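You operate a simulated robot arm through the tools that you are given. There is no shell and no other tool.

Carry out the task below with a simulated two-armed robot. There is one attempt and no reset: what you move stays moved.

## Task
Thread the grey bead, then the purple bead on the teal cord bar and cap it.
Fine: press the blue end cap home on that bar and give it a tug; the other beads and caps stay.

It is judged by the outcome, as a careful person would: the job done as asked, and still so three seconds after it is handed in. It fails if anything else is knocked over, pushed out of place, dropped, spilled or broken. Lids that push on must go on centred and level and be pressed home; caps that screw on are set level and turned clockwise until they are tight.

## Robot
Two 7-joint arms with fingered hands on one trunk that stands fixed in place. Base frame: the origin is at the foot of the trunk, x ahead of it, y to its left, z up; the work surface is at about z = 800. Lengths are in mm, angles in degrees, forces in N, time in s.
The left shoulder is at [55, 182, 1198], the right one opposite. With the tool pointing down near the work surface each hand reaches from about 100 to 800 mm from the base axis, measured 20 degrees to its own side. Payload 3.8 kg a hand.
Tool frame (each hand has its own): the origin (TCP) lies between the finger pads and is the grasp point; the fingertips stand 30 mm ahead of it; z points along the fingers, y is the line along which they close. The gripper opens to 104 mm. The gripper's body begins 35 mm behind the TCP. The gripper is a hand of 4 fingers: y runs from the thumb to the fingers, the wrist lies at [-17, -104, -178] in the tool frame.
Orientation is told as [roll, pitch, yaw] about the base's x, y, z axes, in that order, counted from this pose: with the fingers straight down and the wrist toward the robot, the tool's x, y and z point along [0, 1, 0], [1, 0, 0] and [0, 0, -1] of the base frame.

## Interface
- The arms move only by the tool play_rows. It takes "left_commands", "right_commands" or both (then of equal length, played together; a hand with none holds still); each is a list of rows, each an object (a shift or turn left out is 0) with "linear": the shift along the base's x, y, z in units of 30 mm (1.0 is 30 mm), a list of three; "rotation": the turn, a rotation vector about the base's x, y, z in units of 6 degrees (1.0 is 6 degrees), a list of three. In form: [{"linear": [tx, ty, tz], "rotation": [rx, ry, rz]}, ...]. A call has 1 to 20 rows; each row shifts and turns the commanded pose from where the row before left it. A call with a number of a shift or a turn outside -1 to 1 is refused whole. A row lasts 0.2 s, in which the tool goes at most 50 mm and 8.6 degrees; a call with a longer step from one row to the next is refused whole. A pose out of reach is approached as far as the arm can. The call stops where the force on the tool passes 60 N (or 10 N more than at its start, if that is more) or the arm is blocked; 0.2 s more then pass. In this call time passes only in rows, and 0.2 s behind the last. It gives the time, the measured TCP pose, the force on the tool (base axes), the opening and the grip force at its end, in the units of the frame above (readings bear some noise), with the torque about the TCP (base axes, N m) and any sound that the robot's microphone picked up, and new pictures: "show" is both (left out), scene, wrist or none (wrist: the cameras of the hands that moved).
- Cameras (640 x 400 px; columns grow to the right, rows downward): "scene" is now at [131.1, -42.3, 1370.1]; the picture's right is [-0.49, -0.87, 0.00], its down [-0.54, 0.30, -0.78] and it looks along [0.68, -0.38, -0.62] (base axes); focal length 272 px, centre (320, 200). "left" rides on the left gripper at [-66, -90, -126] in its tool frame; the picture's right is [-0.78, -0.30, 0.56], its down [0.57, -0.70, 0.42] and it looks along [0.26, 0.65, 0.71] (tool axes); focal length 275 px, centre (320, 200). "right" rides on the right gripper at [66, -90, -126] in its tool frame; the picture's right is [-0.78, 0.30, -0.56], its down [-0.57, -0.70, 0.42] and it looks along [-0.27, 0.65, 0.71] (tool axes); focal length 275 px, centre (320, 200). There is no depth. A picture from a camera that has moved, and an enlarged one, comes with that camera's place and axes in the base frame and with its lens.
- move_column(by): slides the trunk up (or, below 0, down) by that many mm; the arms and the scene camera ride with it, the base frame stays. It gives what a move gives, with no picture.
- set_fingers(index, middle, ring, thumb_bend, thumb_turn, hand): sets how far each is bent, from 0 (flat) to 1 (curled in); at 0.3 the hand is open as for a grip, at 0.7 the pads meet at the TCP. One left out holds its place. A second passes; each finger stops where it meets its share of the squeeze, and holds until it gets a number again. It is the only way to open and close the hand. It gives what a move gives, with no picture; readings hold the bend of each and the force on the fingers (four entries, about 0 where the hand has none), thumb and palm. thumb_turn goes from beside the hand (0) to across from the fingers (1), as for a grip.
- turn_head(pan, tilt): turns the head with the scene camera to pan (to the left, within 86 degrees either way) and tilt (down, from -29 to 69), counted from straight ahead of the robot. It gives what a move gives, and a new picture of the scene camera.
- inspect(camera, box): a new picture of the part [left, top, right, bottom] of that camera's present view, enlarged. No time passes.
- finish_job(): hands the job in; it is judged then, once.

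Places have to be worked out from the pictures, the camera data and where the tool is seen. Open the grippers and draw the arms clear of the work before you hand the job in, unless the task says otherwise.

The tools are called after "Call:" by a JSON object that holds its "method" and its "body". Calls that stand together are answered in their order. play_rows: Moves the arms, as the interface text tells. Its arguments: {"type":"object","properties":{"left_commands":{"type":"array","items":{"type":"object","properties":{"linear":{"type":"array","items":{"type":"number"}},"rotation":{"type":"array","items":{"type":"number"}}}}},"right_commands":{"type":"array","items":{"type":"object","properties":{"linear":{"type":"array","items":{"type":"number"}},"rotation":{"type":"array","items":{"type":"number"}}}}},"show":{"type":"string","enum":["both","scene","wrist","none"]}},"required":[]} The other tools are called the same way: move_column (by) slides the trunk up or down; set_fingers (index, middle, ring, thumb_bend, thumb_turn, hand) moves the fingers one by one; turn_head (pan, tilt) turns the head that bears the scene camera; inspect (camera, box) takes an enlarged picture of a part of a camera's view; finish_job () hands the job in.

At the start:

```text
time_s: 0.0
left_ee_pos: [586.2, 42.0, 1122.3]
left_tool_rot: [0.0, 0.0, 0.1]
left_contact_force: [0.0, 0.1, 0.1]
left_moment: [-0.02, -0.02, 0.03]
left_grip_width: 103.4
left_grip_force: 0.2
left_shape: jaw
left_bend: [0.3, 0.3, 0.3, 0.3, 0.97]
left_finger forces: [0.0, 0.0, 0.1, 0.0, 0.0, 0.1]
right_ee_pos: [394.4, -434.9, 1183.1]
right_tool_rot: [0.0, 0.0, 0.0]
right_contact_force: [-0.5, -0.2, -0.4]
right_moment: [-0.01, 0.01, 0.01]
right_grip_width: 103.6
right_grip_force: 0.0
right_shape: jaw
right_bend: [0.3, 0.3, 0.3, 0.3, 0.97]
right_finger forces: [0.0, 0.0, 0.1, 0.1, 0.1, 0.1]
trunk travel left (down, up): [-350.0, 406.0]
head pan, tilt: [-29.0, 38.5]
```

scene: 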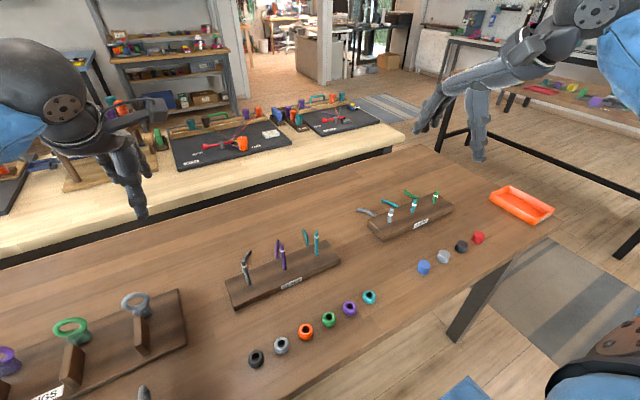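
right: 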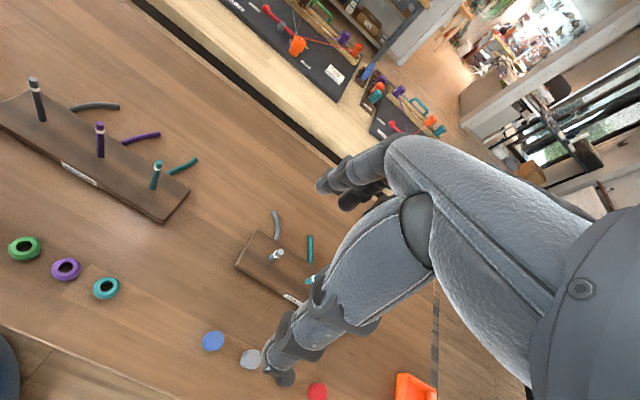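
left: 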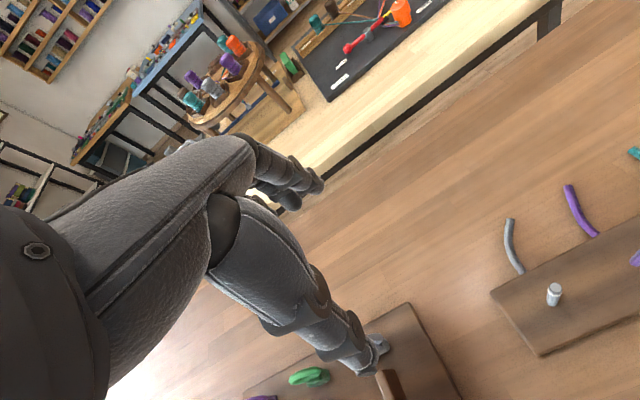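

The scene shows two stands of cord bars (one with grey, purple, teal posts in the middle; another to the right), a row of beads and a row of caps. I'll enlarge to see the details before moving.

Call:
{"method": "inspect", "body": {"camera": "scene", "box": [200, 220, 400, 380]}}

Call:
{"method": "inspect", "body": {"camera": "scene", "box": [340, 170, 560, 300]}}

Call:
{"method": "inspect", "body": {"camera": "right", "box": [0, 60, 320, 320]}}

Call:
{"method": "inspect", "body": {"camera": "right", "box": [180, 180, 440, 400]}}

```text
2.50 times, centred on (300, 300) of scene
camera zoom: at [131.1, -42.3, 1370.1], right [-0.49, -0.87, 0.0], down [-0.54, 0.3, -0.78], along [0.68, -0.38, -0.62], focal length 680 px, centre (370, -50)
```

zoom: 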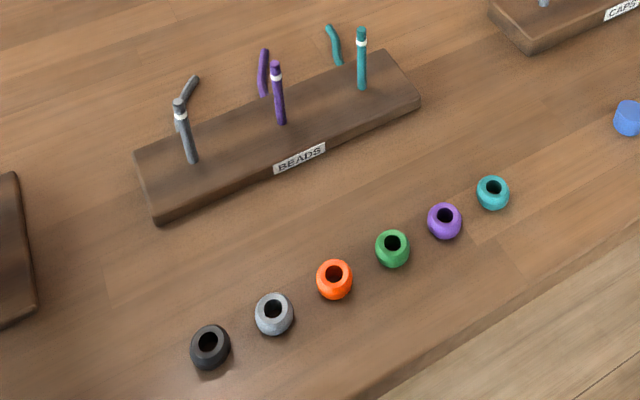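

```text
2.91 times, centred on (450, 235) of scene
camera zoom: at [131.1, -42.3, 1370.1], right [-0.49, -0.87, 0.0], down [-0.54, 0.3, -0.78], along [0.68, -0.38, -0.62], focal length 791 px, centre (-58, 98)
```

zoom: 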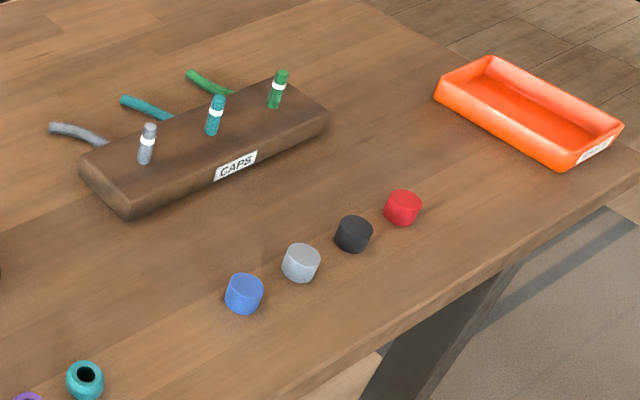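

```text
1.54 times, centred on (160, 190) of right
camera zoom: at [305.4, -368.5, 1307.7], right [0.3, -0.78, 0.56], down [-0.7, -0.57, -0.42], along [0.65, -0.27, -0.71], focal length 424 px, centre (566, 215)
```

zoom: 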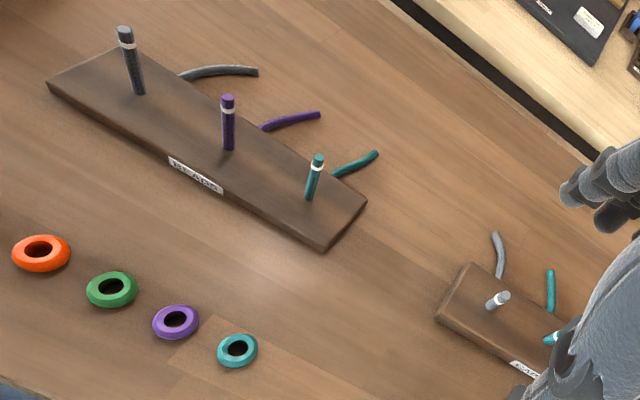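

```text
1.82 times, centred on (310, 290) of right
camera zoom: at [305.4, -368.5, 1307.7], right [0.3, -0.78, 0.56], down [-0.7, -0.57, -0.42], along [0.65, -0.27, -0.71], focal length 500 px, centre (338, 36)
```

zoom: 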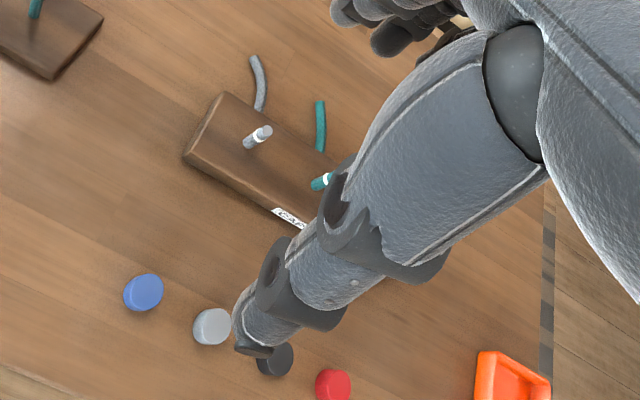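

Triangulating from the scene and right cameras, the beads stand along x≈378 (black y≈-41, grey ≈-93, orange ≈-146, green ≈-201, purple ≈-253, teal ≈-306). The long teal bar on the BEADS stand is at about (537,-259) with its top at z≈908, and the blue cap is at about (382,-481). I move the right hand high above the grey bead to look at how its fingers sit.

Call:
{"method": "play_rows", "body": {"right_commands": [{"linear": [-0.048, 0.95, -0.3]}, {"linear": [-0.048, 0.95, -0.3]}, {"linear": [-0.048, 0.95, -0.3]}, {"linear": [-0.048, 0.95, -0.3]}, {"linear": [-0.048, 0.95, -0.5]}, {"linear": [-0.048, 0.95, -0.5]}, {"linear": [-0.048, 0.95, -0.5]}, {"linear": [-0.048, 0.95, -0.5]}, {"linear": [-0.048, 0.95, -0.6]}, {"linear": [-0.048, 0.95, -0.6]}, {"linear": [-0.048, 0.95, -0.6]}, {"linear": [-0.048, 0.95, -0.6]}]}}

```text
time_s: 2.6
left_ee_pos: [586.5, 40.8, 1121.3]
left_tool_rot: [0.0, 0.0, 0.0]
left_contact_force: [-0.4, -0.7, -1.2]
left_moment: [0.01, -0.01, -0.01]
left_grip_width: 103.7
left_grip_force: 0.1
left_shape: jaw
left_bend: [0.3, 0.3, 0.3, 0.3, 0.97]
left_finger forces: [0.0, 0.0, 0.1, 0.1, 0.0, 0.0]
right_ee_pos: [393.5, -101.1, 1021.0]
right_tool_rot: [0.1, -0.1, 0.0]
right_contact_force: [-0.5, 0.0, 0.3]
right_moment: [0.02, 0.03, 0.0]
right_grip_width: 103.9
right_grip_force: 0.0
right_shape: jaw
right_bend: [0.3, 0.3, 0.3, 0.3, 0.97]
right_finger forces: [0.1, 0.0, 0.0, 0.0, 0.0, 0.0]
right hand out of reach, approached as far as the arm can: row 7, 8, 12
trunk travel left (down, up): [-350.0, 406.0]
head pan, tilt: [-29.0, 38.5]
camera scene: at [131.6, -42.9, 1370.0], right [-0.49, -0.87, 0.0], down [-0.54, 0.3, -0.78], along [0.68, -0.38, -0.62], focal length 272 px, centre (320, 200)
camera right: at [304.2, -35.2, 1147.6], right [0.29, -0.78, 0.56], down [-0.7, -0.57, -0.43], along [0.65, -0.26, -0.71], focal length 275 px, centre (320, 200)
```

scene: 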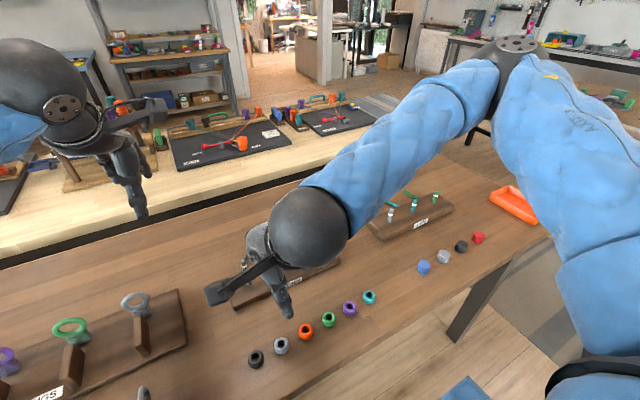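
right: 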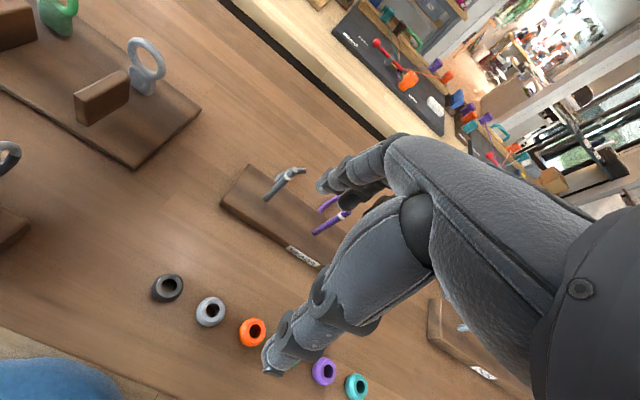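

The hand stopped about 16 mm short in x since the arm is strongly folded at this height. I'll descend to about z=930, where the arm is more stretched, and check that the commanded place is reached.

Call:
{"method": "play_rows", "body": {"right_commands": [{"linear": [0, 0, -0.8]}, {"linear": [0, 0, -0.8]}, {"linear": [0, 0, -0.8]}, {"linear": [0, 0, -0.4]}]}}

```text
time_s: 3.6
left_ee_pos: [585.5, 42.8, 1122.3]
left_tool_rot: [0.0, 0.1, 0.1]
left_contact_force: [0.4, 0.4, 0.0]
left_moment: [-0.01, -0.01, 0.01]
left_grip_width: 103.6
left_grip_force: 0.1
left_shape: jaw
left_bend: [0.3, 0.3, 0.3, 0.3, 0.97]
left_finger forces: [0.0, 0.1, 0.1, 0.0, 0.0, 0.1]
right_ee_pos: [397.2, -130.4, 950.7]
right_tool_rot: [0.1, 0.1, 0.1]
right_contact_force: [0.4, -0.1, 0.0]
right_moment: [-0.02, -0.01, -0.01]
right_grip_width: 103.7
right_grip_force: 0.1
right_shape: jaw
right_bend: [0.3, 0.3, 0.3, 0.3, 0.97]
right_finger forces: [0.1, 0.0, 0.1, 0.1, 0.0, 0.1]
right hand out of reach, approached as far as the arm can: row 1, 2, 3, 4
trunk travel left (down, up): [-350.0, 406.0]
head pan, tilt: [-29.0, 38.5]
camera scene: at [131.0, -42.2, 1370.1], right [-0.49, -0.87, 0.0], down [-0.54, 0.3, -0.78], along [0.68, -0.38, -0.62], focal length 272 px, centre (320, 200)
camera right: at [307.0, -63.3, 1075.9], right [0.3, -0.78, 0.56], down [-0.7, -0.57, -0.42], along [0.65, -0.26, -0.71], focal length 275 px, centre (320, 200)
```

scene: 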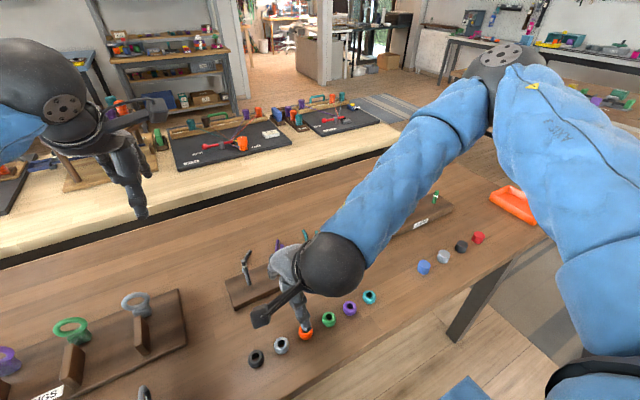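
right: 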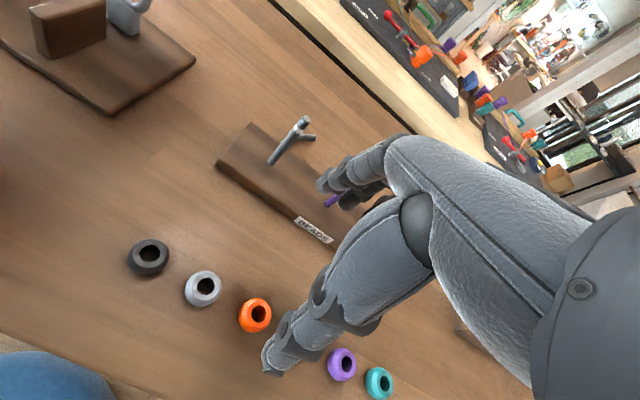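

The arm cannot follow to (377,-93) with this wrist orientation; I look closely at the hand's shape before choosing another orientation.

Call:
{"method": "inspect", "body": {"camera": "scene", "box": [220, 220, 380, 360]}}

Call:
{"method": "inspect", "body": {"camera": "right", "box": [220, 120, 460, 400]}}

```text
2.86 times, centred on (300, 290) of scene
camera zoom: at [131.0, -42.2, 1370.1], right [-0.49, -0.87, 0.0], down [-0.54, 0.3, -0.78], along [0.68, -0.38, -0.62], focal length 777 px, centre (377, -57)
```

zoom: 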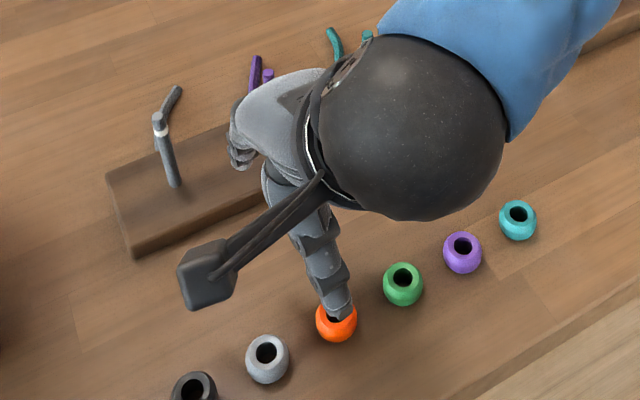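

```text
1.43 times, centred on (340, 260) of right
camera zoom: at [307.0, -63.3, 1075.9], right [0.3, -0.78, 0.56], down [-0.7, -0.57, -0.42], along [0.65, -0.26, -0.71], focal length 393 px, centre (291, 114)
```

zoom: 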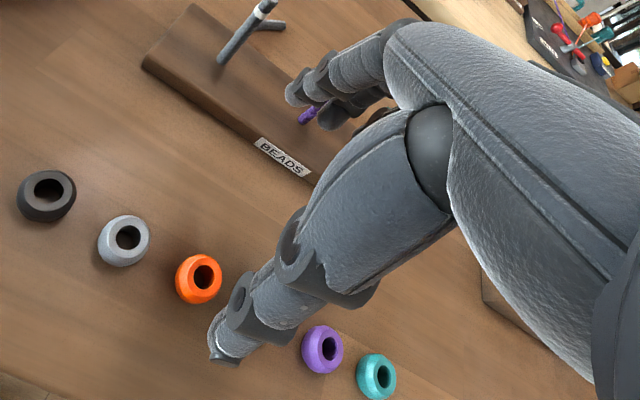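

The thumb is the digit nearest the robot, with the three fingers beyond it. I'll try a yaw of about +24° so the wrist swings toward the right shoulder, and see whether the commanded place is then reached.

Call:
{"method": "play_rows", "body": {"right_commands": [{"rotation": [0, 0, 1]}, {"rotation": [0, 0, 1]}, {"rotation": [0, 0, 1]}, {"rotation": [0, 0, 1]}, {"rotation": [0, 0, 0]}]}}

```text
time_s: 4.8
left_ee_pos: [586.2, 43.2, 1122.1]
left_tool_rot: [0.1, 0.0, -0.1]
left_contact_force: [-0.3, -0.1, -0.1]
left_moment: [0.02, -0.02, -0.02]
left_grip_width: 103.2
left_grip_force: 0.1
left_shape: jaw
left_bend: [0.3, 0.3, 0.3, 0.3, 0.97]
left_finger forces: [0.0, 0.0, 0.0, 0.0, 0.0, 0.1]
right_ee_pos: [396.6, -130.7, 949.7]
right_tool_rot: [-0.1, 0.1, 24.1]
right_contact_force: [0.4, 0.5, 0.5]
right_moment: [0.01, -0.03, 0.01]
right_grip_width: 103.7
right_grip_force: 0.0
right_shape: jaw
right_bend: [0.3, 0.3, 0.3, 0.3, 0.97]
right_finger forces: [0.0, 0.0, 0.0, 0.0, 0.1, 0.0]
trunk travel left (down, up): [-350.0, 406.0]
head pan, tilt: [-29.0, 38.5]
camera scene: at [131.2, -42.1, 1370.1], right [-0.49, -0.87, 0.0], down [-0.54, 0.3, -0.78], along [0.68, -0.38, -0.62], focal length 272 px, centre (320, 200)
camera right: at [287.6, -106.8, 1075.8], right [0.59, -0.59, 0.56], down [-0.41, -0.81, -0.42], along [0.7, 0.02, -0.71], focal length 275 px, centre (320, 200)
```

scene: 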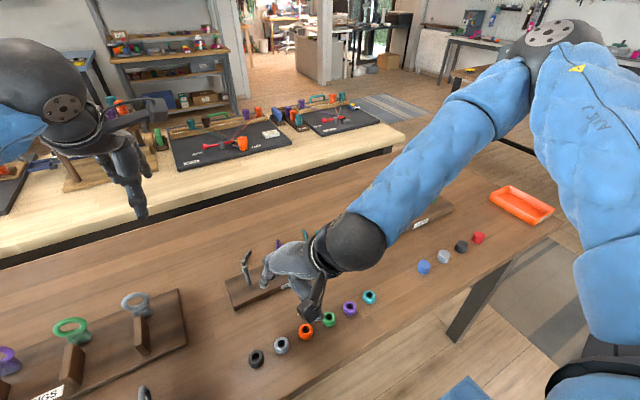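
right: 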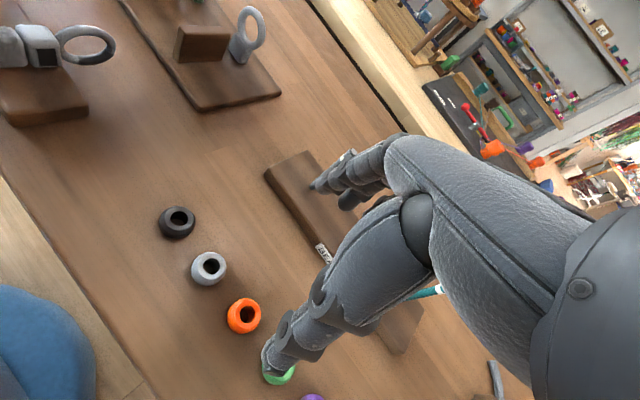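

At 24° yaw the pose is held without a reach warning. Now I try the remaining shift of (-20, +38, -20) mm.

Call:
{"method": "play_rows", "body": {"right_commands": [{"linear": [-0.22, 0.42, -0.2]}, {"linear": [-0.22, 0.42, -0.2]}, {"linear": [-0.22, 0.42, -0.2]}, {"linear": [0, 0, 0]}], "show": "scene"}}

```text
time_s: 5.8
left_ee_pos: [586.2, 42.1, 1122.2]
left_tool_rot: [0.0, -0.1, 0.0]
left_contact_force: [0.2, -0.1, -0.2]
left_moment: [-0.04, 0.02, 0.0]
left_grip_width: 103.4
left_grip_force: 0.1
left_shape: jaw
left_bend: [0.3, 0.3, 0.3, 0.3, 0.97]
left_finger forces: [0.1, 0.0, 0.0, 0.0, 0.0, 0.0]
right_ee_pos: [376.2, -98.8, 934.7]
right_tool_rot: [0.1, 0.0, 24.0]
right_contact_force: [0.2, 0.1, 0.0]
right_moment: [0.01, -0.01, -0.03]
right_grip_width: 103.7
right_grip_force: 0.2
right_shape: jaw
right_bend: [0.3, 0.3, 0.3, 0.3, 0.97]
right_finger forces: [0.1, 0.1, 0.0, 0.0, 0.1, 0.0]
right hand out of reach, approached as far as the arm can: row 3
trunk travel left (down, up): [-350.0, 406.0]
head pan, tilt: [-29.0, 38.5]
camera scene: at [131.1, -42.1, 1370.1], right [-0.49, -0.87, 0.0], down [-0.54, 0.3, -0.78], along [0.68, -0.38, -0.62], focal length 272 px, centre (320, 200)
```

scene: 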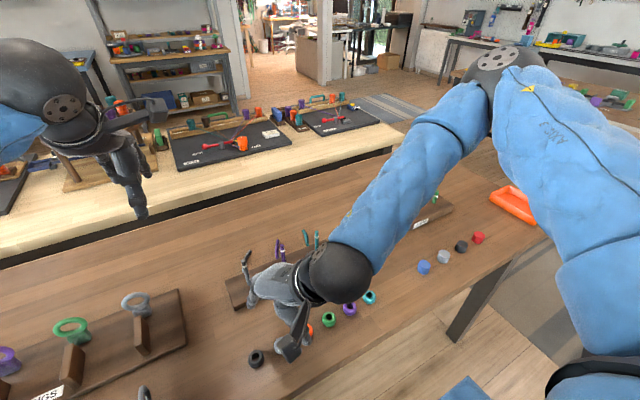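

The yawed pose nearly reaches. Before handling anything I'll bring the left hand around (yaw about -102°) so that its camera serves as a side view of the stand and beads.

Call:
{"method": "play_rows", "body": {"left_commands": [{"linear": [0, -0.05, -0.28], "rotation": [0, 0, -1]}, {"linear": [0, -0.05, -0.28], "rotation": [0, 0, -1]}, {"linear": [0, -0.05, -0.28], "rotation": [0, 0, -1]}, {"linear": [0, -0.05, -0.28], "rotation": [0, 0, -1]}, {"linear": [0, -0.05, -0.28], "rotation": [0, 0, -1]}, {"linear": [0, -0.05, -0.28], "rotation": [0, 0, -1]}, {"linear": [0, -0.05, -0.28], "rotation": [0, 0, -1]}, {"linear": [0, -0.05, -0.28], "rotation": [0, 0, -1]}, {"linear": [0, -0.05, -0.28], "rotation": [0, 0, -1]}, {"linear": [0, -0.05, -0.28], "rotation": [0, 0, -1]}, {"linear": [0, -0.05, -0.28], "rotation": [0, 0, -1]}, {"linear": [0, -0.05, -0.28], "rotation": [0, 0, -1]}, {"linear": [0, -0.05, -0.28], "rotation": [0, 0, -1]}, {"linear": [0, -0.05, -0.28], "rotation": [0, 0, -1]}, {"linear": [0, -0.05, -0.28], "rotation": [0, 0, -1]}, {"linear": [0, -0.05, -0.28], "rotation": [0, 0, -1]}, {"linear": [0, -0.05, -0.28], "rotation": [0, 0, -1]}]}}

```text
time_s: 9.4
left_ee_pos: [585.7, 15.8, 979.2]
left_tool_rot: [0.0, 0.1, -102.0]
left_contact_force: [-0.5, 0.8, -0.2]
left_moment: [-0.01, 0.02, 0.04]
left_grip_width: 103.6
left_grip_force: 0.1
left_shape: jaw
left_bend: [0.3, 0.3, 0.3, 0.3, 0.97]
left_finger forces: [0.0, 0.0, 0.1, 0.0, 0.0, 0.0]
right_ee_pos: [376.4, -98.1, 935.6]
right_tool_rot: [0.1, 0.0, 23.9]
right_contact_force: [0.7, 0.1, 0.3]
right_moment: [-0.03, 0.02, -0.01]
right_grip_width: 103.5
right_grip_force: 0.1
right_shape: jaw
right_bend: [0.3, 0.3, 0.3, 0.3, 0.97]
right_finger forces: [0.1, 0.0, 0.0, 0.1, 0.1, 0.0]
trunk travel left (down, up): [-350.0, 406.0]
head pan, tilt: [-29.0, 38.5]
camera scene: at [131.3, -42.5, 1370.1], right [-0.49, -0.87, 0.0], down [-0.54, 0.3, -0.78], along [0.68, -0.38, -0.62], focal length 272 px, centre (320, 200)
camera left: at [540.2, 119.3, 1105.1], right [-0.7, 0.45, -0.56], down [0.71, 0.57, -0.42], along [0.12, -0.69, -0.71], focal length 275 px, centre (320, 200)
```

scene: 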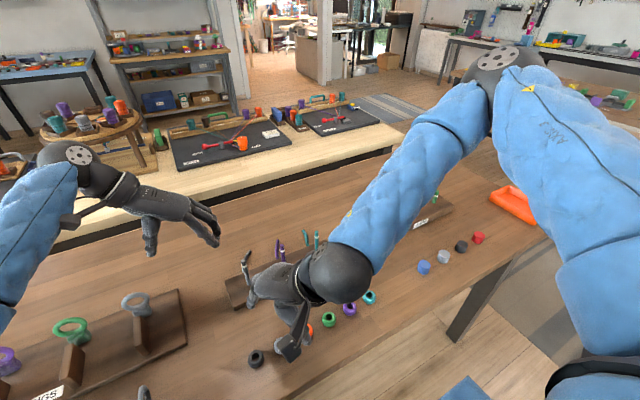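
left: 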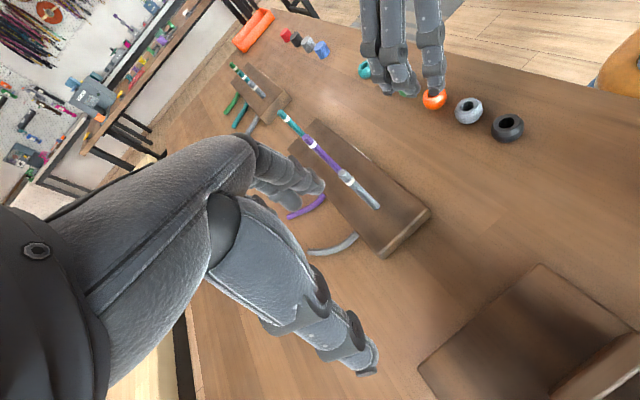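

The left camera now sees the bars, beads and the right-hand fingers from the side. I enlarge that part.

Call:
{"method": "inspect", "body": {"camera": "left", "box": [330, 0, 550, 150]}}

Call:
{"method": "inspect", "body": {"camera": "left", "box": [200, 20, 440, 260]}}

```text
2.67 times, centred on (440, 75) of left
camera zoom: at [540.2, 119.3, 1105.1], right [-0.7, 0.45, -0.56], down [0.71, 0.57, -0.42], along [0.12, -0.69, -0.71], focal length 734 px, centre (0, 533)
```

zoom: 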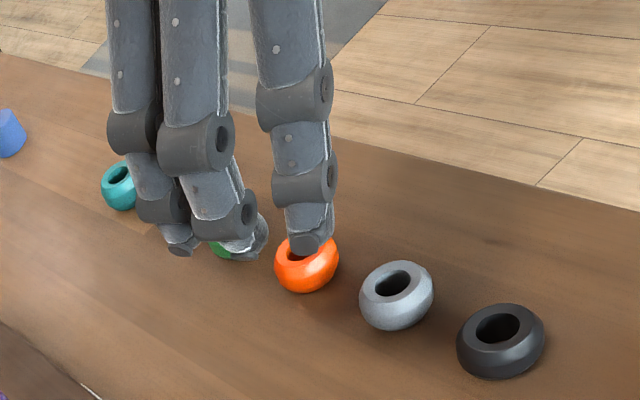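

```text
1.67 times, centred on (320, 140) of left
camera zoom: at [540.2, 119.3, 1105.1], right [-0.7, 0.45, -0.56], down [0.71, 0.57, -0.42], along [0.12, -0.69, -0.71], focal length 459 px, centre (320, 300)
```

zoom: 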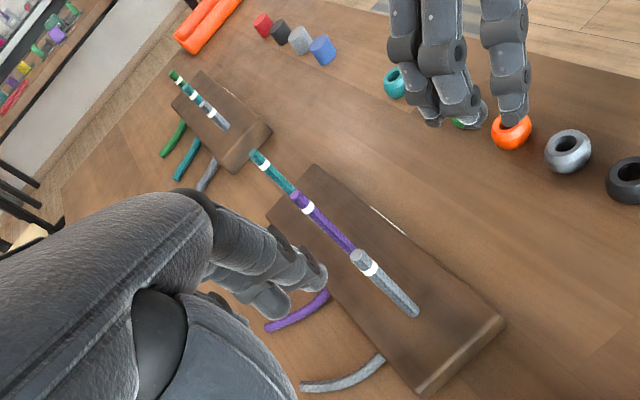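

Views are clear. Now, in the air, I test a pinch with only the middle finger and the thumb to learn where the pads travel.

Call:
{"method": "set_fingers", "body": {"hand": "right", "middle": 0.58, "thumb_bend": 0.58, "thumb_turn": 1.0}}

Call:
{"method": "inspect", "body": {"camera": "left", "box": [330, 0, 550, 150]}}

Call:
{"method": "inspect", "body": {"camera": "right", "box": [220, 80, 460, 400]}}

```text
time_s: 10.4
left_ee_pos: [585.2, 16.7, 977.9]
left_tool_rot: [-0.1, -0.1, -102.0]
left_contact_force: [-0.2, -0.7, 0.1]
left_moment: [-0.02, -0.02, 0.03]
left_grip_width: 103.5
left_grip_force: 0.1
left_shape: jaw
left_bend: [0.3, 0.3, 0.3, 0.3, 0.97]
left_finger forces: [0.0, 0.0, 0.1, 0.0, 0.1, 0.0]
right_ee_pos: [377.0, -98.8, 935.3]
right_tool_rot: [0.2, -0.1, 24.0]
right_contact_force: [0.0, -0.1, -1.0]
right_moment: [0.01, 0.0, 0.0]
right_grip_width: 70.8
right_grip_force: 0.1
right_shape: fingers
right_bend: [0.3, 0.57, 0.3, 0.57, 1.0]
right_finger forces: [0.0, 0.1, 0.1, 0.1, 0.0, 0.1]
trunk travel left (down, up): [-350.0, 406.0]
head pan, tilt: [-29.0, 38.5]
```

```text
2.67 times, centred on (440, 75) of left
camera zoom: at [540.0, 119.4, 1105.1], right [-0.7, 0.45, -0.56], down [0.71, 0.57, -0.42], along [0.12, -0.69, -0.71], focal length 734 px, centre (0, 533)
```

zoom: 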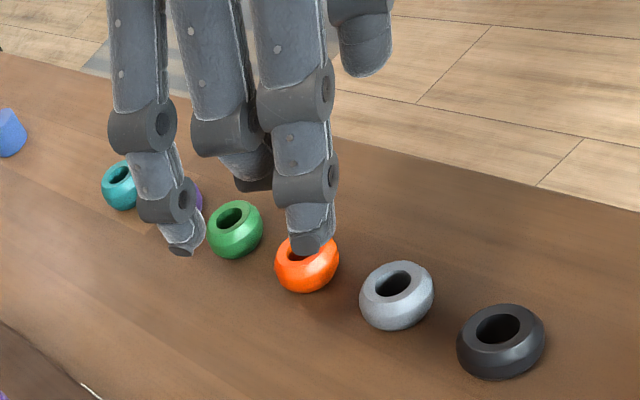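

```text
1.25 times, centred on (340, 240) of right
camera zoom: at [268.4, -73.8, 1060.9], right [0.59, -0.59, 0.56], down [-0.41, -0.81, -0.43], along [0.7, 0.02, -0.71], focal length 344 px, centre (295, 150)
```

zoom: 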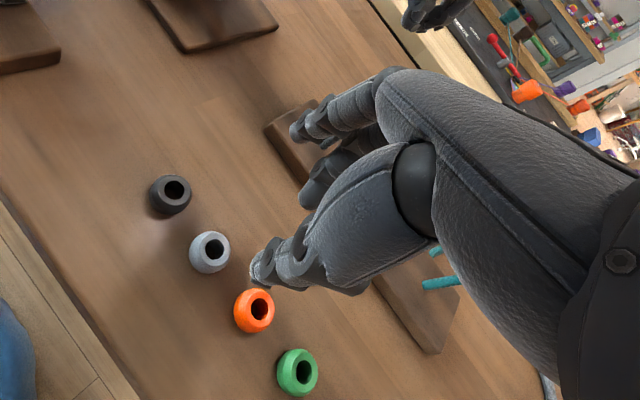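

The three fingers appear offset: index near tool x≈+8, middle ≈-17, ring ≈-42, so the thumb opposes between index and middle. I test a tripod closing (index, middle, thumb at 0.65) in the air with the ring left open.

Call:
{"method": "set_fingers", "body": {"hand": "right", "index": 0.65, "middle": 0.65, "thumb_bend": 0.65}}

Call:
{"method": "inspect", "body": {"camera": "left", "box": [360, 0, 520, 100]}}

Call:
{"method": "inspect", "body": {"camera": "right", "box": [220, 80, 460, 400]}}

Call:
{"method": "inspect", "body": {"camera": "scene", "box": [220, 220, 380, 360]}}

```text
time_s: 11.4
left_ee_pos: [586.4, 16.8, 979.2]
left_tool_rot: [0.0, 0.1, -102.0]
left_contact_force: [-0.3, -0.1, -1.0]
left_moment: [0.0, 0.0, 0.01]
left_grip_width: 103.9
left_grip_force: 0.0
left_shape: jaw
left_bend: [0.3, 0.3, 0.3, 0.3, 0.97]
left_finger forces: [0.0, 0.0, 0.0, 0.1, 0.0, 0.0]
right_ee_pos: [377.5, -96.3, 935.4]
right_tool_rot: [0.2, 0.0, 24.0]
right_contact_force: [0.5, -0.6, -0.1]
right_moment: [-0.02, 0.02, 0.0]
right_grip_width: 15.9
right_grip_force: 0.1
right_shape: fingers
right_bend: [0.65, 0.65, 0.3, 0.65, 1.0]
right_finger forces: [0.0, 0.1, 0.1, 0.0, 0.1, 0.0]
trunk travel left (down, up): [-350.0, 406.0]
head pan, tilt: [-29.0, 38.5]
```

```text
4.00 times, centred on (440, 50) of left
camera zoom: at [540.0, 119.4, 1105.1], right [-0.7, 0.45, -0.56], down [0.71, 0.57, -0.42], along [0.12, -0.69, -0.71], focal length 1101 px, centre (-160, 800)
```

zoom: 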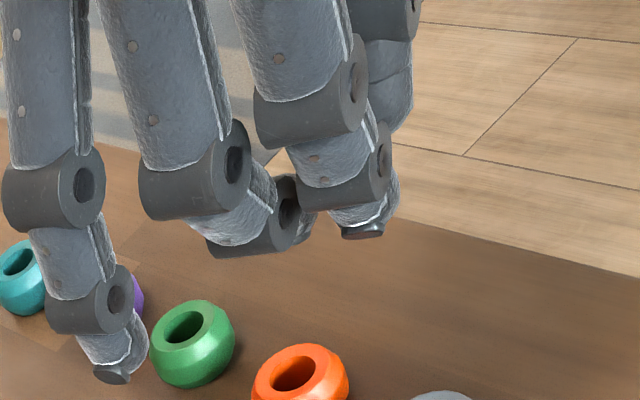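

```text
1.25 times, centred on (340, 240) of right
camera zoom: at [268.4, -73.8, 1060.9], right [0.59, -0.59, 0.56], down [-0.41, -0.81, -0.43], along [0.7, 0.02, -0.71], focal length 344 px, centre (295, 150)
```

zoom: 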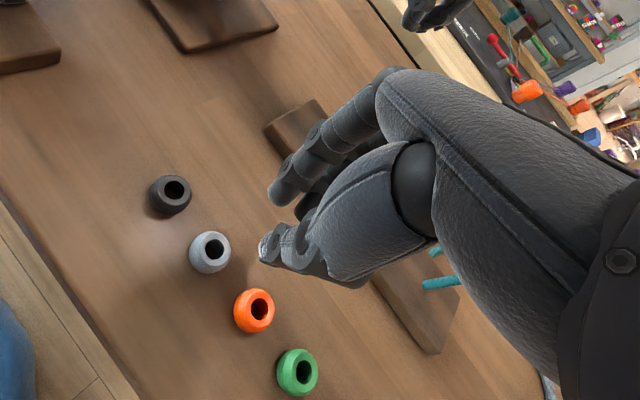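

```text
2.86 times, centred on (300, 290) of scene
camera zoom: at [131.2, -42.2, 1370.1], right [-0.49, -0.87, 0.0], down [-0.54, 0.3, -0.78], along [0.68, -0.38, -0.62], focal length 777 px, centre (377, -57)
```

zoom: 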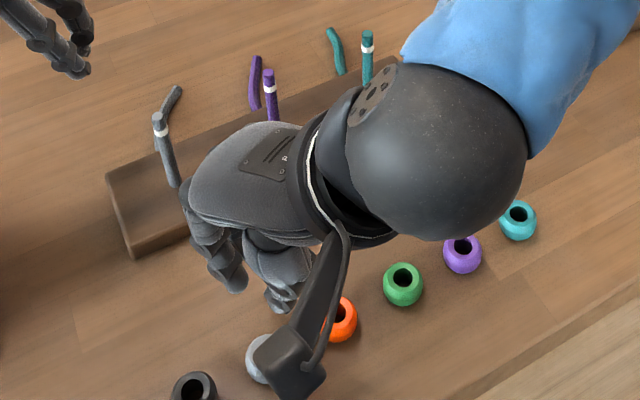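

At bend 0.65 the opening reads 16 mm and the fingertips stay about 30 mm ahead of the TCP, so roughly 0.6 fits the ~29 mm bead. I reopen partly (ring kept wide), then descend toward the grey bead in steps to check the reach.

Call:
{"method": "set_fingers", "body": {"hand": "right", "index": 0.42, "middle": 0.42, "ring": 0.2, "thumb_bend": 0.42, "thumb_turn": 1.0}}

Call:
{"method": "play_rows", "body": {"right_commands": [{"linear": [0, 0.1, -0.5]}, {"linear": [0, 0, -0.5]}, {"linear": [0, 0, -0.5]}, {"linear": [0, 0, 0]}]}}

```text
time_s: 12.4
left_ee_pos: [586.8, 16.7, 978.2]
left_tool_rot: [0.0, 0.0, -102.0]
left_contact_force: [0.4, 0.0, -0.1]
left_moment: [-0.03, 0.0, -0.01]
left_grip_width: 103.7
left_grip_force: 0.0
left_shape: jaw
left_bend: [0.3, 0.3, 0.3, 0.3, 0.97]
left_finger forces: [0.1, 0.0, 0.0, 0.0, 0.1, 0.0]
right_ee_pos: [376.5, -97.7, 935.6]
right_tool_rot: [0.0, 0.1, 23.9]
right_contact_force: [-0.9, 0.2, 0.0]
right_moment: [-0.01, -0.01, 0.01]
right_grip_width: 73.8
right_grip_force: 0.1
right_shape: fingers
right_bend: [0.42, 0.42, 0.2, 0.42, 0.99]
right_finger forces: [0.0, 0.1, 0.0, 0.0, 0.1, 0.0]
trunk travel left (down, up): [-350.0, 406.0]
head pan, tilt: [-29.0, 38.5]
```

```text
time_s: 13.4
left_ee_pos: [584.9, 16.6, 978.3]
left_tool_rot: [-0.1, 0.0, -102.0]
left_contact_force: [0.4, 0.6, 0.7]
left_moment: [0.0, -0.01, 0.01]
left_grip_width: 103.6
left_grip_force: 0.1
left_shape: jaw
left_bend: [0.3, 0.3, 0.3, 0.3, 0.97]
left_finger forces: [0.0, 0.0, 0.1, 0.0, 0.0, 0.1]
right_ee_pos: [379.9, -118.2, 905.7]
right_tool_rot: [0.0, 0.0, 24.0]
right_contact_force: [-0.7, -1.6, -0.9]
right_moment: [0.0, 0.02, 0.0]
right_grip_width: 73.8
right_grip_force: 0.1
right_shape: fingers
right_bend: [0.42, 0.42, 0.2, 0.42, 0.99]
right_finger forces: [0.0, 0.1, 0.0, 0.1, 0.1, 0.0]
right hand out of reach, approached as far as the arm can: row 1, 2, 3
trunk travel left (down, up): [-350.0, 406.0]
head pan, tilt: [-29.0, 38.5]
camera scene: at [131.2, -42.2, 1370.1], right [-0.49, -0.87, 0.0], down [-0.54, 0.3, -0.78], along [0.68, -0.38, -0.62], focal length 272 px, centre (320, 200)
camera right: at [271.5, -93.2, 1031.8], right [0.59, -0.59, 0.56], down [-0.41, -0.81, -0.42], along [0.7, 0.02, -0.71], focal length 275 px, centre (320, 200)
```

scene: 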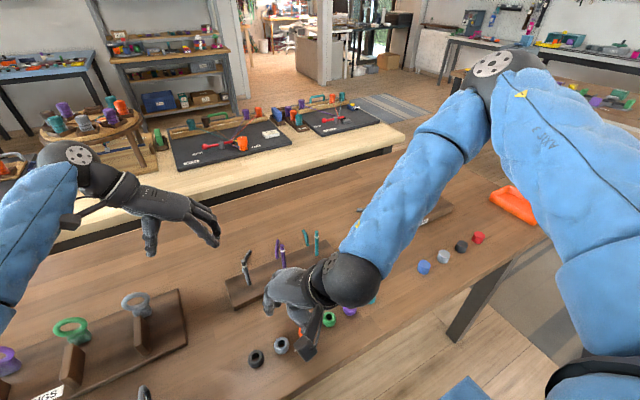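
right: 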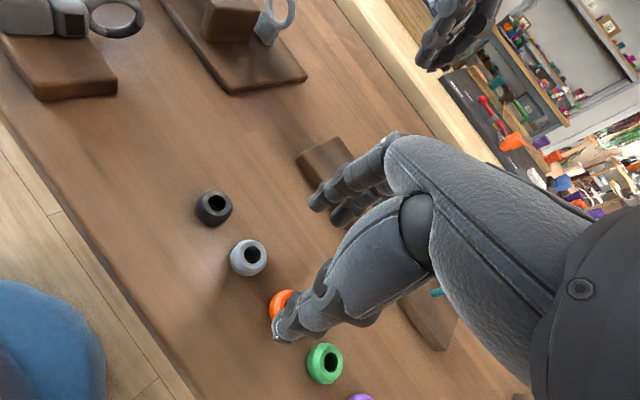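

Going lower pushes the hand rightward (y≈-118), so the arm's folded posture limits it. I raise the trunk 150 mm to unfold the arm, then try descending again.

Call:
{"method": "move_column", "body": {"by": 150}}

Call:
{"method": "play_rows", "body": {"right_commands": [{"linear": [0, 0.3, -0.8]}, {"linear": [0, 0.3, -0.8]}, {"linear": [0, 0.2, -0.8]}, {"linear": [0, 0, -0.8]}, {"linear": [0, 0, -0.8]}, {"linear": [0, 0, -0.8]}, {"linear": [0, 0, 0]}]}}

```text
time_s: 15.2
left_ee_pos: [586.6, 15.9, 1128.0]
left_tool_rot: [-0.1, -0.1, -102.0]
left_contact_force: [-0.1, -0.4, 0.2]
left_moment: [0.01, -0.01, 0.0]
left_grip_width: 103.7
left_grip_force: 0.1
left_shape: jaw
left_bend: [0.3, 0.3, 0.3, 0.3, 0.97]
left_finger forces: [0.1, 0.1, 0.0, 0.1, 0.0, 0.0]
right_ee_pos: [373.8, -119.9, 1078.4]
right_tool_rot: [-1.3, -3.1, 23.9]
right_contact_force: [0.0, 0.5, 0.4]
right_moment: [0.0, 0.01, -0.04]
right_grip_width: 73.7
right_grip_force: 0.0
right_shape: fingers
right_bend: [0.42, 0.42, 0.2, 0.42, 0.99]
right_finger forces: [0.0, 0.0, 0.1, 0.1, 0.0, 0.0]
trunk travel left (down, up): [-500.0, 256.0]
head pan, tilt: [-29.0, 38.5]
```

```text
time_s: 16.8
left_ee_pos: [585.7, 15.5, 1128.5]
left_tool_rot: [0.1, 0.0, -102.0]
left_contact_force: [0.3, 0.1, -0.5]
left_moment: [-0.03, 0.03, 0.03]
left_grip_width: 103.6
left_grip_force: 0.1
left_shape: jaw
left_bend: [0.3, 0.3, 0.3, 0.3, 0.97]
left_finger forces: [0.0, 0.0, 0.0, 0.1, 0.0, 0.0]
right_ee_pos: [380.1, -177.1, 1019.1]
right_tool_rot: [-1.3, -3.1, 24.1]
right_contact_force: [0.2, 0.6, -0.5]
right_moment: [0.01, -0.02, 0.01]
right_grip_width: 73.9
right_grip_force: 0.0
right_shape: fingers
right_bend: [0.42, 0.42, 0.2, 0.42, 0.99]
right_finger forces: [0.0, 0.0, 0.0, 0.0, 0.0, 0.0]
right hand out of reach, approached as far as the arm can: row 1, 2, 3, 4, 5, 6
trunk travel left (down, up): [-500.0, 256.0]
head pan, tilt: [-29.0, 38.5]
camera scene: at [97.8, -42.1, 1521.2], right [-0.49, -0.87, 0.0], down [-0.54, 0.3, -0.78], along [0.68, -0.38, -0.62], focal length 272 px, centre (320, 200)
camera right: at [264.9, -152.6, 1138.7], right [0.55, -0.59, 0.59], down [-0.38, -0.81, -0.45], along [0.74, 0.02, -0.67], focal length 275 px, centre (320, 200)
```

scene: 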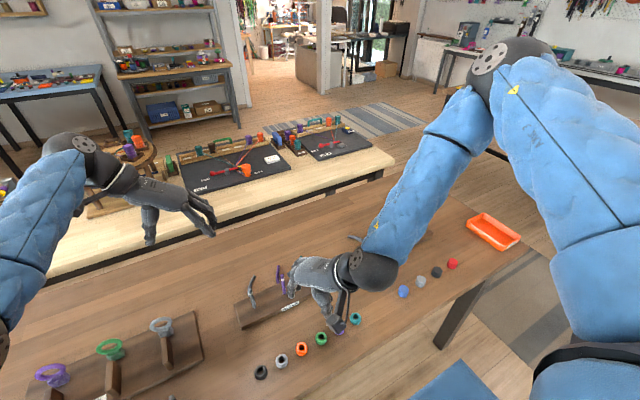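
right: 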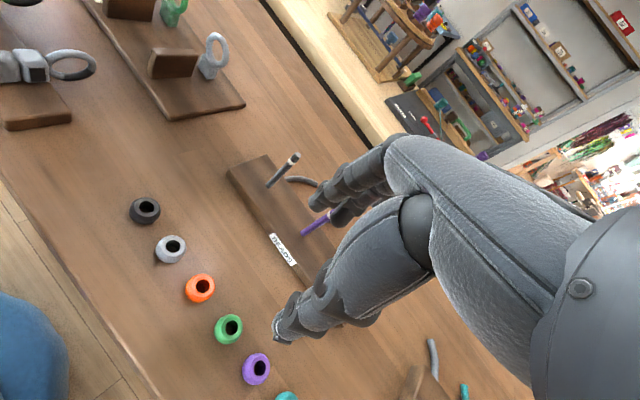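

Raising made it worse, so the limit is the hand being too low relative to the shoulder; I should lower the trunk instead. First I lift both hands and straighten the right hand's small tilt, so that lowering the trunk leaves them safely above the table.

Call:
{"method": "play_rows", "body": {"right_commands": [{"linear": [0, 0, 0.9], "rotation": [0, 0.28, 0]}, {"linear": [0, 0, 0.9], "rotation": [0, 0.28, 0]}, {"linear": [0, 0, 0.9]}, {"linear": [0, 0, 0.9]}, {"linear": [0, 0, 0.9]}], "left_commands": [{"linear": [0, 0, 0.9]}, {"linear": [0, 0, 0.9]}, {"linear": [0, 0, 0.9]}, {"linear": [0, 0, 0.9]}, {"linear": [0, 0, 0.9]}], "show": "none"}}

Call:
{"method": "move_column", "body": {"by": -150}}

```text
time_s: 17.9
left_ee_pos: [582.3, 16.3, 1265.7]
left_tool_rot: [0.0, 0.0, -102.0]
left_contact_force: [0.3, 0.0, -0.4]
left_moment: [0.0, -0.02, 0.01]
left_grip_width: 103.5
left_grip_force: 0.0
left_shape: jaw
left_bend: [0.3, 0.3, 0.3, 0.3, 0.97]
left_finger forces: [0.0, 0.0, 0.0, 0.1, 0.1, 0.0]
right_ee_pos: [378.3, -176.0, 1157.1]
right_tool_rot: [0.1, 0.1, 24.0]
right_contact_force: [-0.6, 0.1, 0.2]
right_moment: [0.01, -0.03, 0.06]
right_grip_width: 73.7
right_grip_force: 0.0
right_shape: fingers
right_bend: [0.42, 0.42, 0.2, 0.42, 0.99]
right_finger forces: [0.0, 0.1, 0.1, 0.0, 0.1, 0.0]
trunk travel left (down, up): [-500.0, 256.0]
head pan, tilt: [-29.0, 38.5]
```

```text
time_s: 19.7
left_ee_pos: [585.7, 17.5, 1114.3]
left_tool_rot: [0.0, 0.0, -102.0]
left_contact_force: [0.1, -0.1, -0.5]
left_moment: [0.01, -0.02, 0.01]
left_grip_width: 103.1
left_grip_force: 0.0
left_shape: jaw
left_bend: [0.3, 0.3, 0.3, 0.3, 0.97]
left_finger forces: [0.0, 0.0, 0.0, 0.0, 0.1, 0.0]
right_ee_pos: [386.1, -177.3, 994.6]
right_tool_rot: [0.7, 1.6, 24.2]
right_contact_force: [0.4, -0.7, 0.4]
right_moment: [-0.02, 0.0, 0.0]
right_grip_width: 73.9
right_grip_force: 0.0
right_shape: fingers
right_bend: [0.42, 0.42, 0.2, 0.42, 0.99]
right_finger forces: [0.0, 0.0, 0.1, 0.0, 0.0, 0.1]
trunk travel left (down, up): [-350.0, 406.0]
head pan, tilt: [-29.0, 38.5]
```

Both hands followed as expected. I lift them again and lower the trunk a further 150 mm.

Call:
{"method": "play_rows", "body": {"right_commands": [{"linear": [0, 0, 0.9], "rotation": [0, -0.15, 0]}, {"linear": [0, 0, 0.9], "rotation": [0, -0.15, 0]}, {"linear": [0, 0, 0.9]}, {"linear": [0, 0, 0.9]}, {"linear": [0, 0, 0.9]}], "left_commands": [{"linear": [0, 0, 0.5]}, {"linear": [0, 0, 0.5]}, {"linear": [0, 0, 0.5]}, {"linear": [0, 0, 0.5]}, {"linear": [0, 0, 0.5]}], "show": "none"}}

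Call:
{"method": "move_column", "body": {"by": -150}}

```text
time_s: 20.9
left_ee_pos: [585.8, 17.6, 1188.3]
left_tool_rot: [0.0, 0.0, -101.9]
left_contact_force: [-0.8, 1.0, 0.1]
left_moment: [0.01, 0.01, -0.02]
left_grip_width: 103.5
left_grip_force: 0.0
left_shape: jaw
left_bend: [0.3, 0.3, 0.3, 0.3, 0.97]
left_finger forces: [0.0, 0.0, 0.0, 0.0, 0.0, 0.1]
right_ee_pos: [389.9, -177.7, 1129.0]
right_tool_rot: [0.1, 0.0, 24.1]
right_contact_force: [-0.7, 0.0, -0.8]
right_moment: [0.0, -0.01, 0.0]
right_grip_width: 73.8
right_grip_force: 0.2
right_shape: fingers
right_bend: [0.42, 0.42, 0.2, 0.42, 0.99]
right_finger forces: [0.1, 0.0, 0.0, 0.0, 0.0, 0.0]
right hand out of reach, approached as far as the arm can: row 1
trunk travel left (down, up): [-350.0, 406.0]
head pan, tilt: [-29.0, 38.5]
```

```text
time_s: 22.6
left_ee_pos: [584.7, 15.1, 1039.2]
left_tool_rot: [0.1, 0.0, -102.0]
left_contact_force: [0.6, -0.2, -0.2]
left_moment: [-0.02, 0.01, 0.0]
left_grip_width: 103.6
left_grip_force: 0.1
left_shape: jaw
left_bend: [0.3, 0.3, 0.3, 0.3, 0.97]
left_finger forces: [0.1, 0.0, 0.0, 0.1, 0.0, 0.1]
right_ee_pos: [408.1, -177.1, 958.9]
right_tool_rot: [1.6, 3.5, 24.1]
right_contact_force: [-0.3, 0.6, -0.3]
right_moment: [-0.03, 0.0, 0.01]
right_grip_width: 73.6
right_grip_force: 0.0
right_shape: fingers
right_bend: [0.42, 0.42, 0.2, 0.42, 0.99]
right_finger forces: [0.1, 0.1, 0.1, 0.0, 0.0, 0.0]
trunk travel left (down, up): [-200.0, 556.0]
head pan, tilt: [-29.0, 38.5]
```

Trunk is now 150 mm below the original height. I straighten the right hand again and move it above the grey bead at z≈915.

Call:
{"method": "play_rows", "body": {"right_commands": [{"linear": [-0.2, 0.56, -0.1], "rotation": [0, -0.32, 0]}, {"linear": [-0.2, 0.56, -0.1], "rotation": [0, -0.32, 0]}, {"linear": [-0.2, 0.56, -0.3]}, {"linear": [-0.2, 0.56, -0.4]}, {"linear": [-0.2, 0.56, -0.5]}, {"linear": [0, 0, 0]}]}}

```text
time_s: 24.1
left_ee_pos: [585.8, 16.3, 1039.3]
left_tool_rot: [0.0, 0.0, -102.1]
left_contact_force: [0.0, 0.6, 0.2]
left_moment: [-0.02, 0.0, 0.03]
left_grip_width: 103.8
left_grip_force: 0.1
left_shape: jaw
left_bend: [0.3, 0.3, 0.3, 0.3, 0.97]
left_finger forces: [0.0, 0.0, 0.1, 0.0, 0.0, 0.0]
right_ee_pos: [409.1, -84.4, 926.5]
right_tool_rot: [-0.1, -0.1, 24.1]
right_contact_force: [0.2, -0.3, 0.6]
right_moment: [-0.04, -0.03, -0.03]
right_grip_width: 73.8
right_grip_force: 0.1
right_shape: fingers
right_bend: [0.42, 0.42, 0.2, 0.42, 0.99]
right_finger forces: [0.0, 0.0, 0.0, 0.0, 0.0, 0.0]
right hand out of reach, approached as far as the arm can: row 1, 2, 3, 4
trunk travel left (down, up): [-200.0, 556.0]
head pan, tilt: [-29.0, 38.5]
camera scene: at [194.0, -42.2, 1216.8], right [-0.49, -0.87, 0.0], down [-0.54, 0.3, -0.78], along [0.68, -0.38, -0.62], focal length 272 px, centre (320, 200)
camera right: at [300.7, -59.9, 1052.9], right [0.59, -0.59, 0.56], down [-0.41, -0.81, -0.42], along [0.7, 0.02, -0.71], focal length 275 px, centre (320, 200)
```

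scene: 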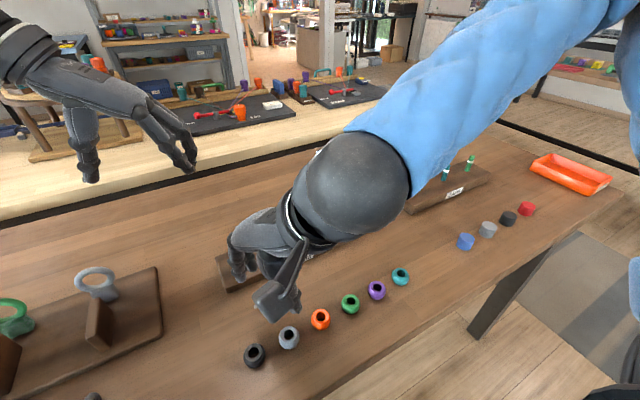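
right: 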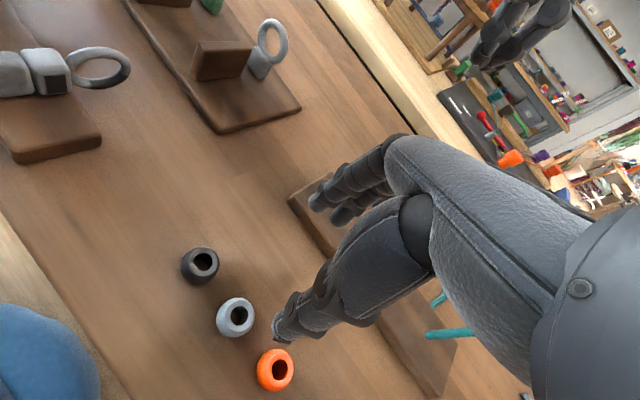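

The trunk leans forward as it lowers, so now y is fine but x stops at 409. Lower down there may be more room, so I try moving to (378,-93) while descending to z≈880.

Call:
{"method": "play_rows", "body": {"right_commands": [{"linear": [-0.2, -0.05, -0.4]}, {"linear": [-0.2, -0.05, -0.4]}, {"linear": [-0.2, -0.05, -0.4]}, {"linear": [-0.2, -0.05, -0.3]}, {"linear": [-0.2, -0.05, 0]}, {"linear": [0, 0, 0]}], "show": "none"}}

```text
time_s: 25.4
left_ee_pos: [586.2, 16.9, 1039.8]
left_tool_rot: [-0.1, 0.1, -102.0]
left_contact_force: [-0.5, -0.3, 0.7]
left_moment: [-0.02, -0.05, 0.0]
left_grip_width: 103.5
left_grip_force: 0.0
left_shape: jaw
left_bend: [0.3, 0.3, 0.3, 0.3, 0.97]
left_finger forces: [0.0, 0.0, 0.1, 0.0, 0.1, 0.0]
right_ee_pos: [411.5, -76.2, 888.0]
right_tool_rot: [0.0, 0.2, 24.1]
right_contact_force: [-0.1, 0.2, 0.0]
right_moment: [-0.01, -0.04, -0.02]
right_grip_width: 74.1
right_grip_force: 0.0
right_shape: fingers
right_bend: [0.42, 0.42, 0.2, 0.42, 0.99]
right_finger forces: [0.1, 0.1, 0.0, 0.1, 0.0, 0.1]
right hand out of reach, approached as far as the arm can: row 1, 2, 3, 4, 5
trunk travel left (down, up): [-200.0, 556.0]
head pan, tilt: [-29.0, 38.5]
```

x stalls at 411 here; from these data an intermediate trunk height with more yaw (≈45°) should reach the grey bead. I raise the trunk by 60 mm, then turn the right hand to 45° yaw and move toward the bead.

Call:
{"method": "move_column", "body": {"by": 60}}

Call:
{"method": "play_rows", "body": {"right_commands": [{"linear": [-0.1, 0, 0], "rotation": [0, 0.1, 1]}, {"linear": [-0.1, 0, 0], "rotation": [0, 0.1, 1]}, {"linear": [-0.3, -0.15, -0.2], "rotation": [0, 0, 1]}, {"linear": [-0.3, -0.15, -0.2], "rotation": [0, 0, 0.5]}, {"linear": [-0.3, -0.15, -0.2]}, {"linear": [0, 0, 0]}], "left_commands": [{"linear": [0, 0, -0.8]}, {"linear": [0, 0, -0.8]}, {"linear": [0, 0, -0.8]}, {"linear": [0, 0, -0.8]}, {"linear": [0, 0, -0.8]}, {"linear": [0, 0, 0]}]}}

```text
time_s: 26.4
left_ee_pos: [586.4, 17.4, 1096.9]
left_tool_rot: [-0.1, 0.0, -102.0]
left_contact_force: [-0.3, 0.3, -0.3]
left_moment: [-0.02, 0.02, -0.01]
left_grip_width: 103.6
left_grip_force: 0.0
left_shape: jaw
left_bend: [0.3, 0.3, 0.3, 0.3, 0.97]
left_finger forces: [0.0, 0.1, 0.0, 0.0, 0.0, 0.1]
right_ee_pos: [412.0, -76.6, 946.9]
right_tool_rot: [0.1, 0.2, 24.0]
right_contact_force: [0.0, -1.0, -1.0]
right_moment: [-0.01, -0.03, -0.02]
right_grip_width: 74.0
right_grip_force: 0.0
right_shape: fingers
right_bend: [0.42, 0.42, 0.2, 0.42, 0.99]
right_finger forces: [0.0, 0.0, 0.1, 0.0, 0.0, 0.0]
trunk travel left (down, up): [-260.0, 496.0]
head pan, tilt: [-29.0, 38.5]
```

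```text
time_s: 27.9
left_ee_pos: [584.5, 15.7, 979.1]
left_tool_rot: [0.0, 0.0, -102.1]
left_contact_force: [0.8, 0.8, -0.4]
left_moment: [0.03, -0.02, -0.02]
left_grip_width: 103.4
left_grip_force: 0.2
left_shape: jaw
left_bend: [0.3, 0.3, 0.3, 0.3, 0.97]
left_finger forces: [0.0, 0.0, 0.0, 0.0, 0.1, 0.1]
right_ee_pos: [378.0, -92.2, 932.8]
right_tool_rot: [0.5, 1.0, 45.1]
right_contact_force: [0.5, 0.6, -1.1]
right_moment: [0.0, 0.0, 0.0]
right_grip_width: 73.8
right_grip_force: 0.0
right_shape: fingers
right_bend: [0.42, 0.42, 0.2, 0.42, 0.99]
right_finger forces: [0.0, 0.0, 0.0, 0.0, 0.0, 0.0]
trunk travel left (down, up): [-260.0, 496.0]
head pan, tilt: [-29.0, 38.5]
camera scene: at [165.5, -42.2, 1278.6], right [-0.49, -0.87, 0.0], down [-0.54, 0.3, -0.78], along [0.68, -0.38, -0.62], focal length 272 px, centre (320, 200)
camera right: at [271.0, -106.7, 1060.1], right [0.77, -0.33, 0.54], down [-0.1, -0.9, -0.42], along [0.63, 0.27, -0.73], focal length 275 px, centre (320, 200)
camera left: at [539.5, 119.1, 1105.9], right [-0.7, 0.45, -0.56], down [0.71, 0.57, -0.42], along [0.12, -0.69, -0.71], focal length 275 px, centre (320, 200)
```

scene: 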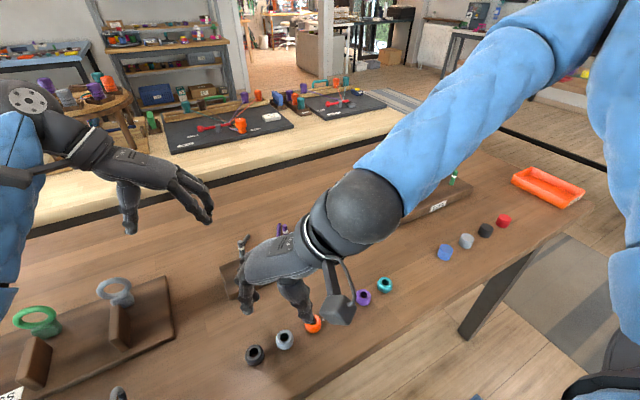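
right: 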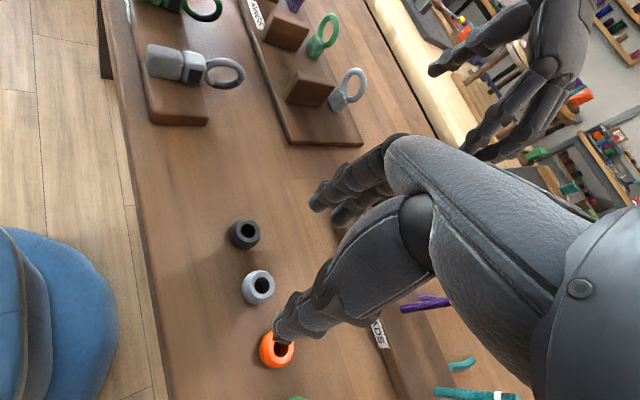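
left: 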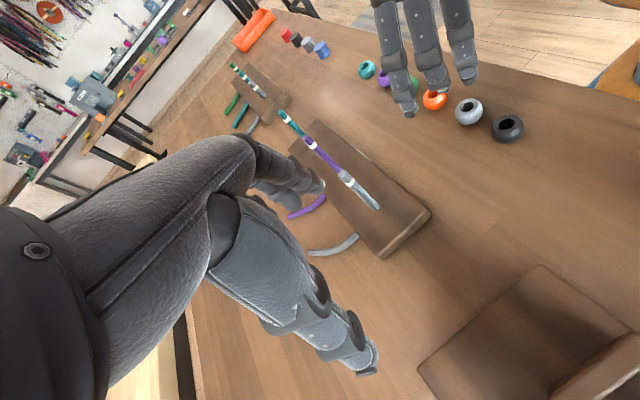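

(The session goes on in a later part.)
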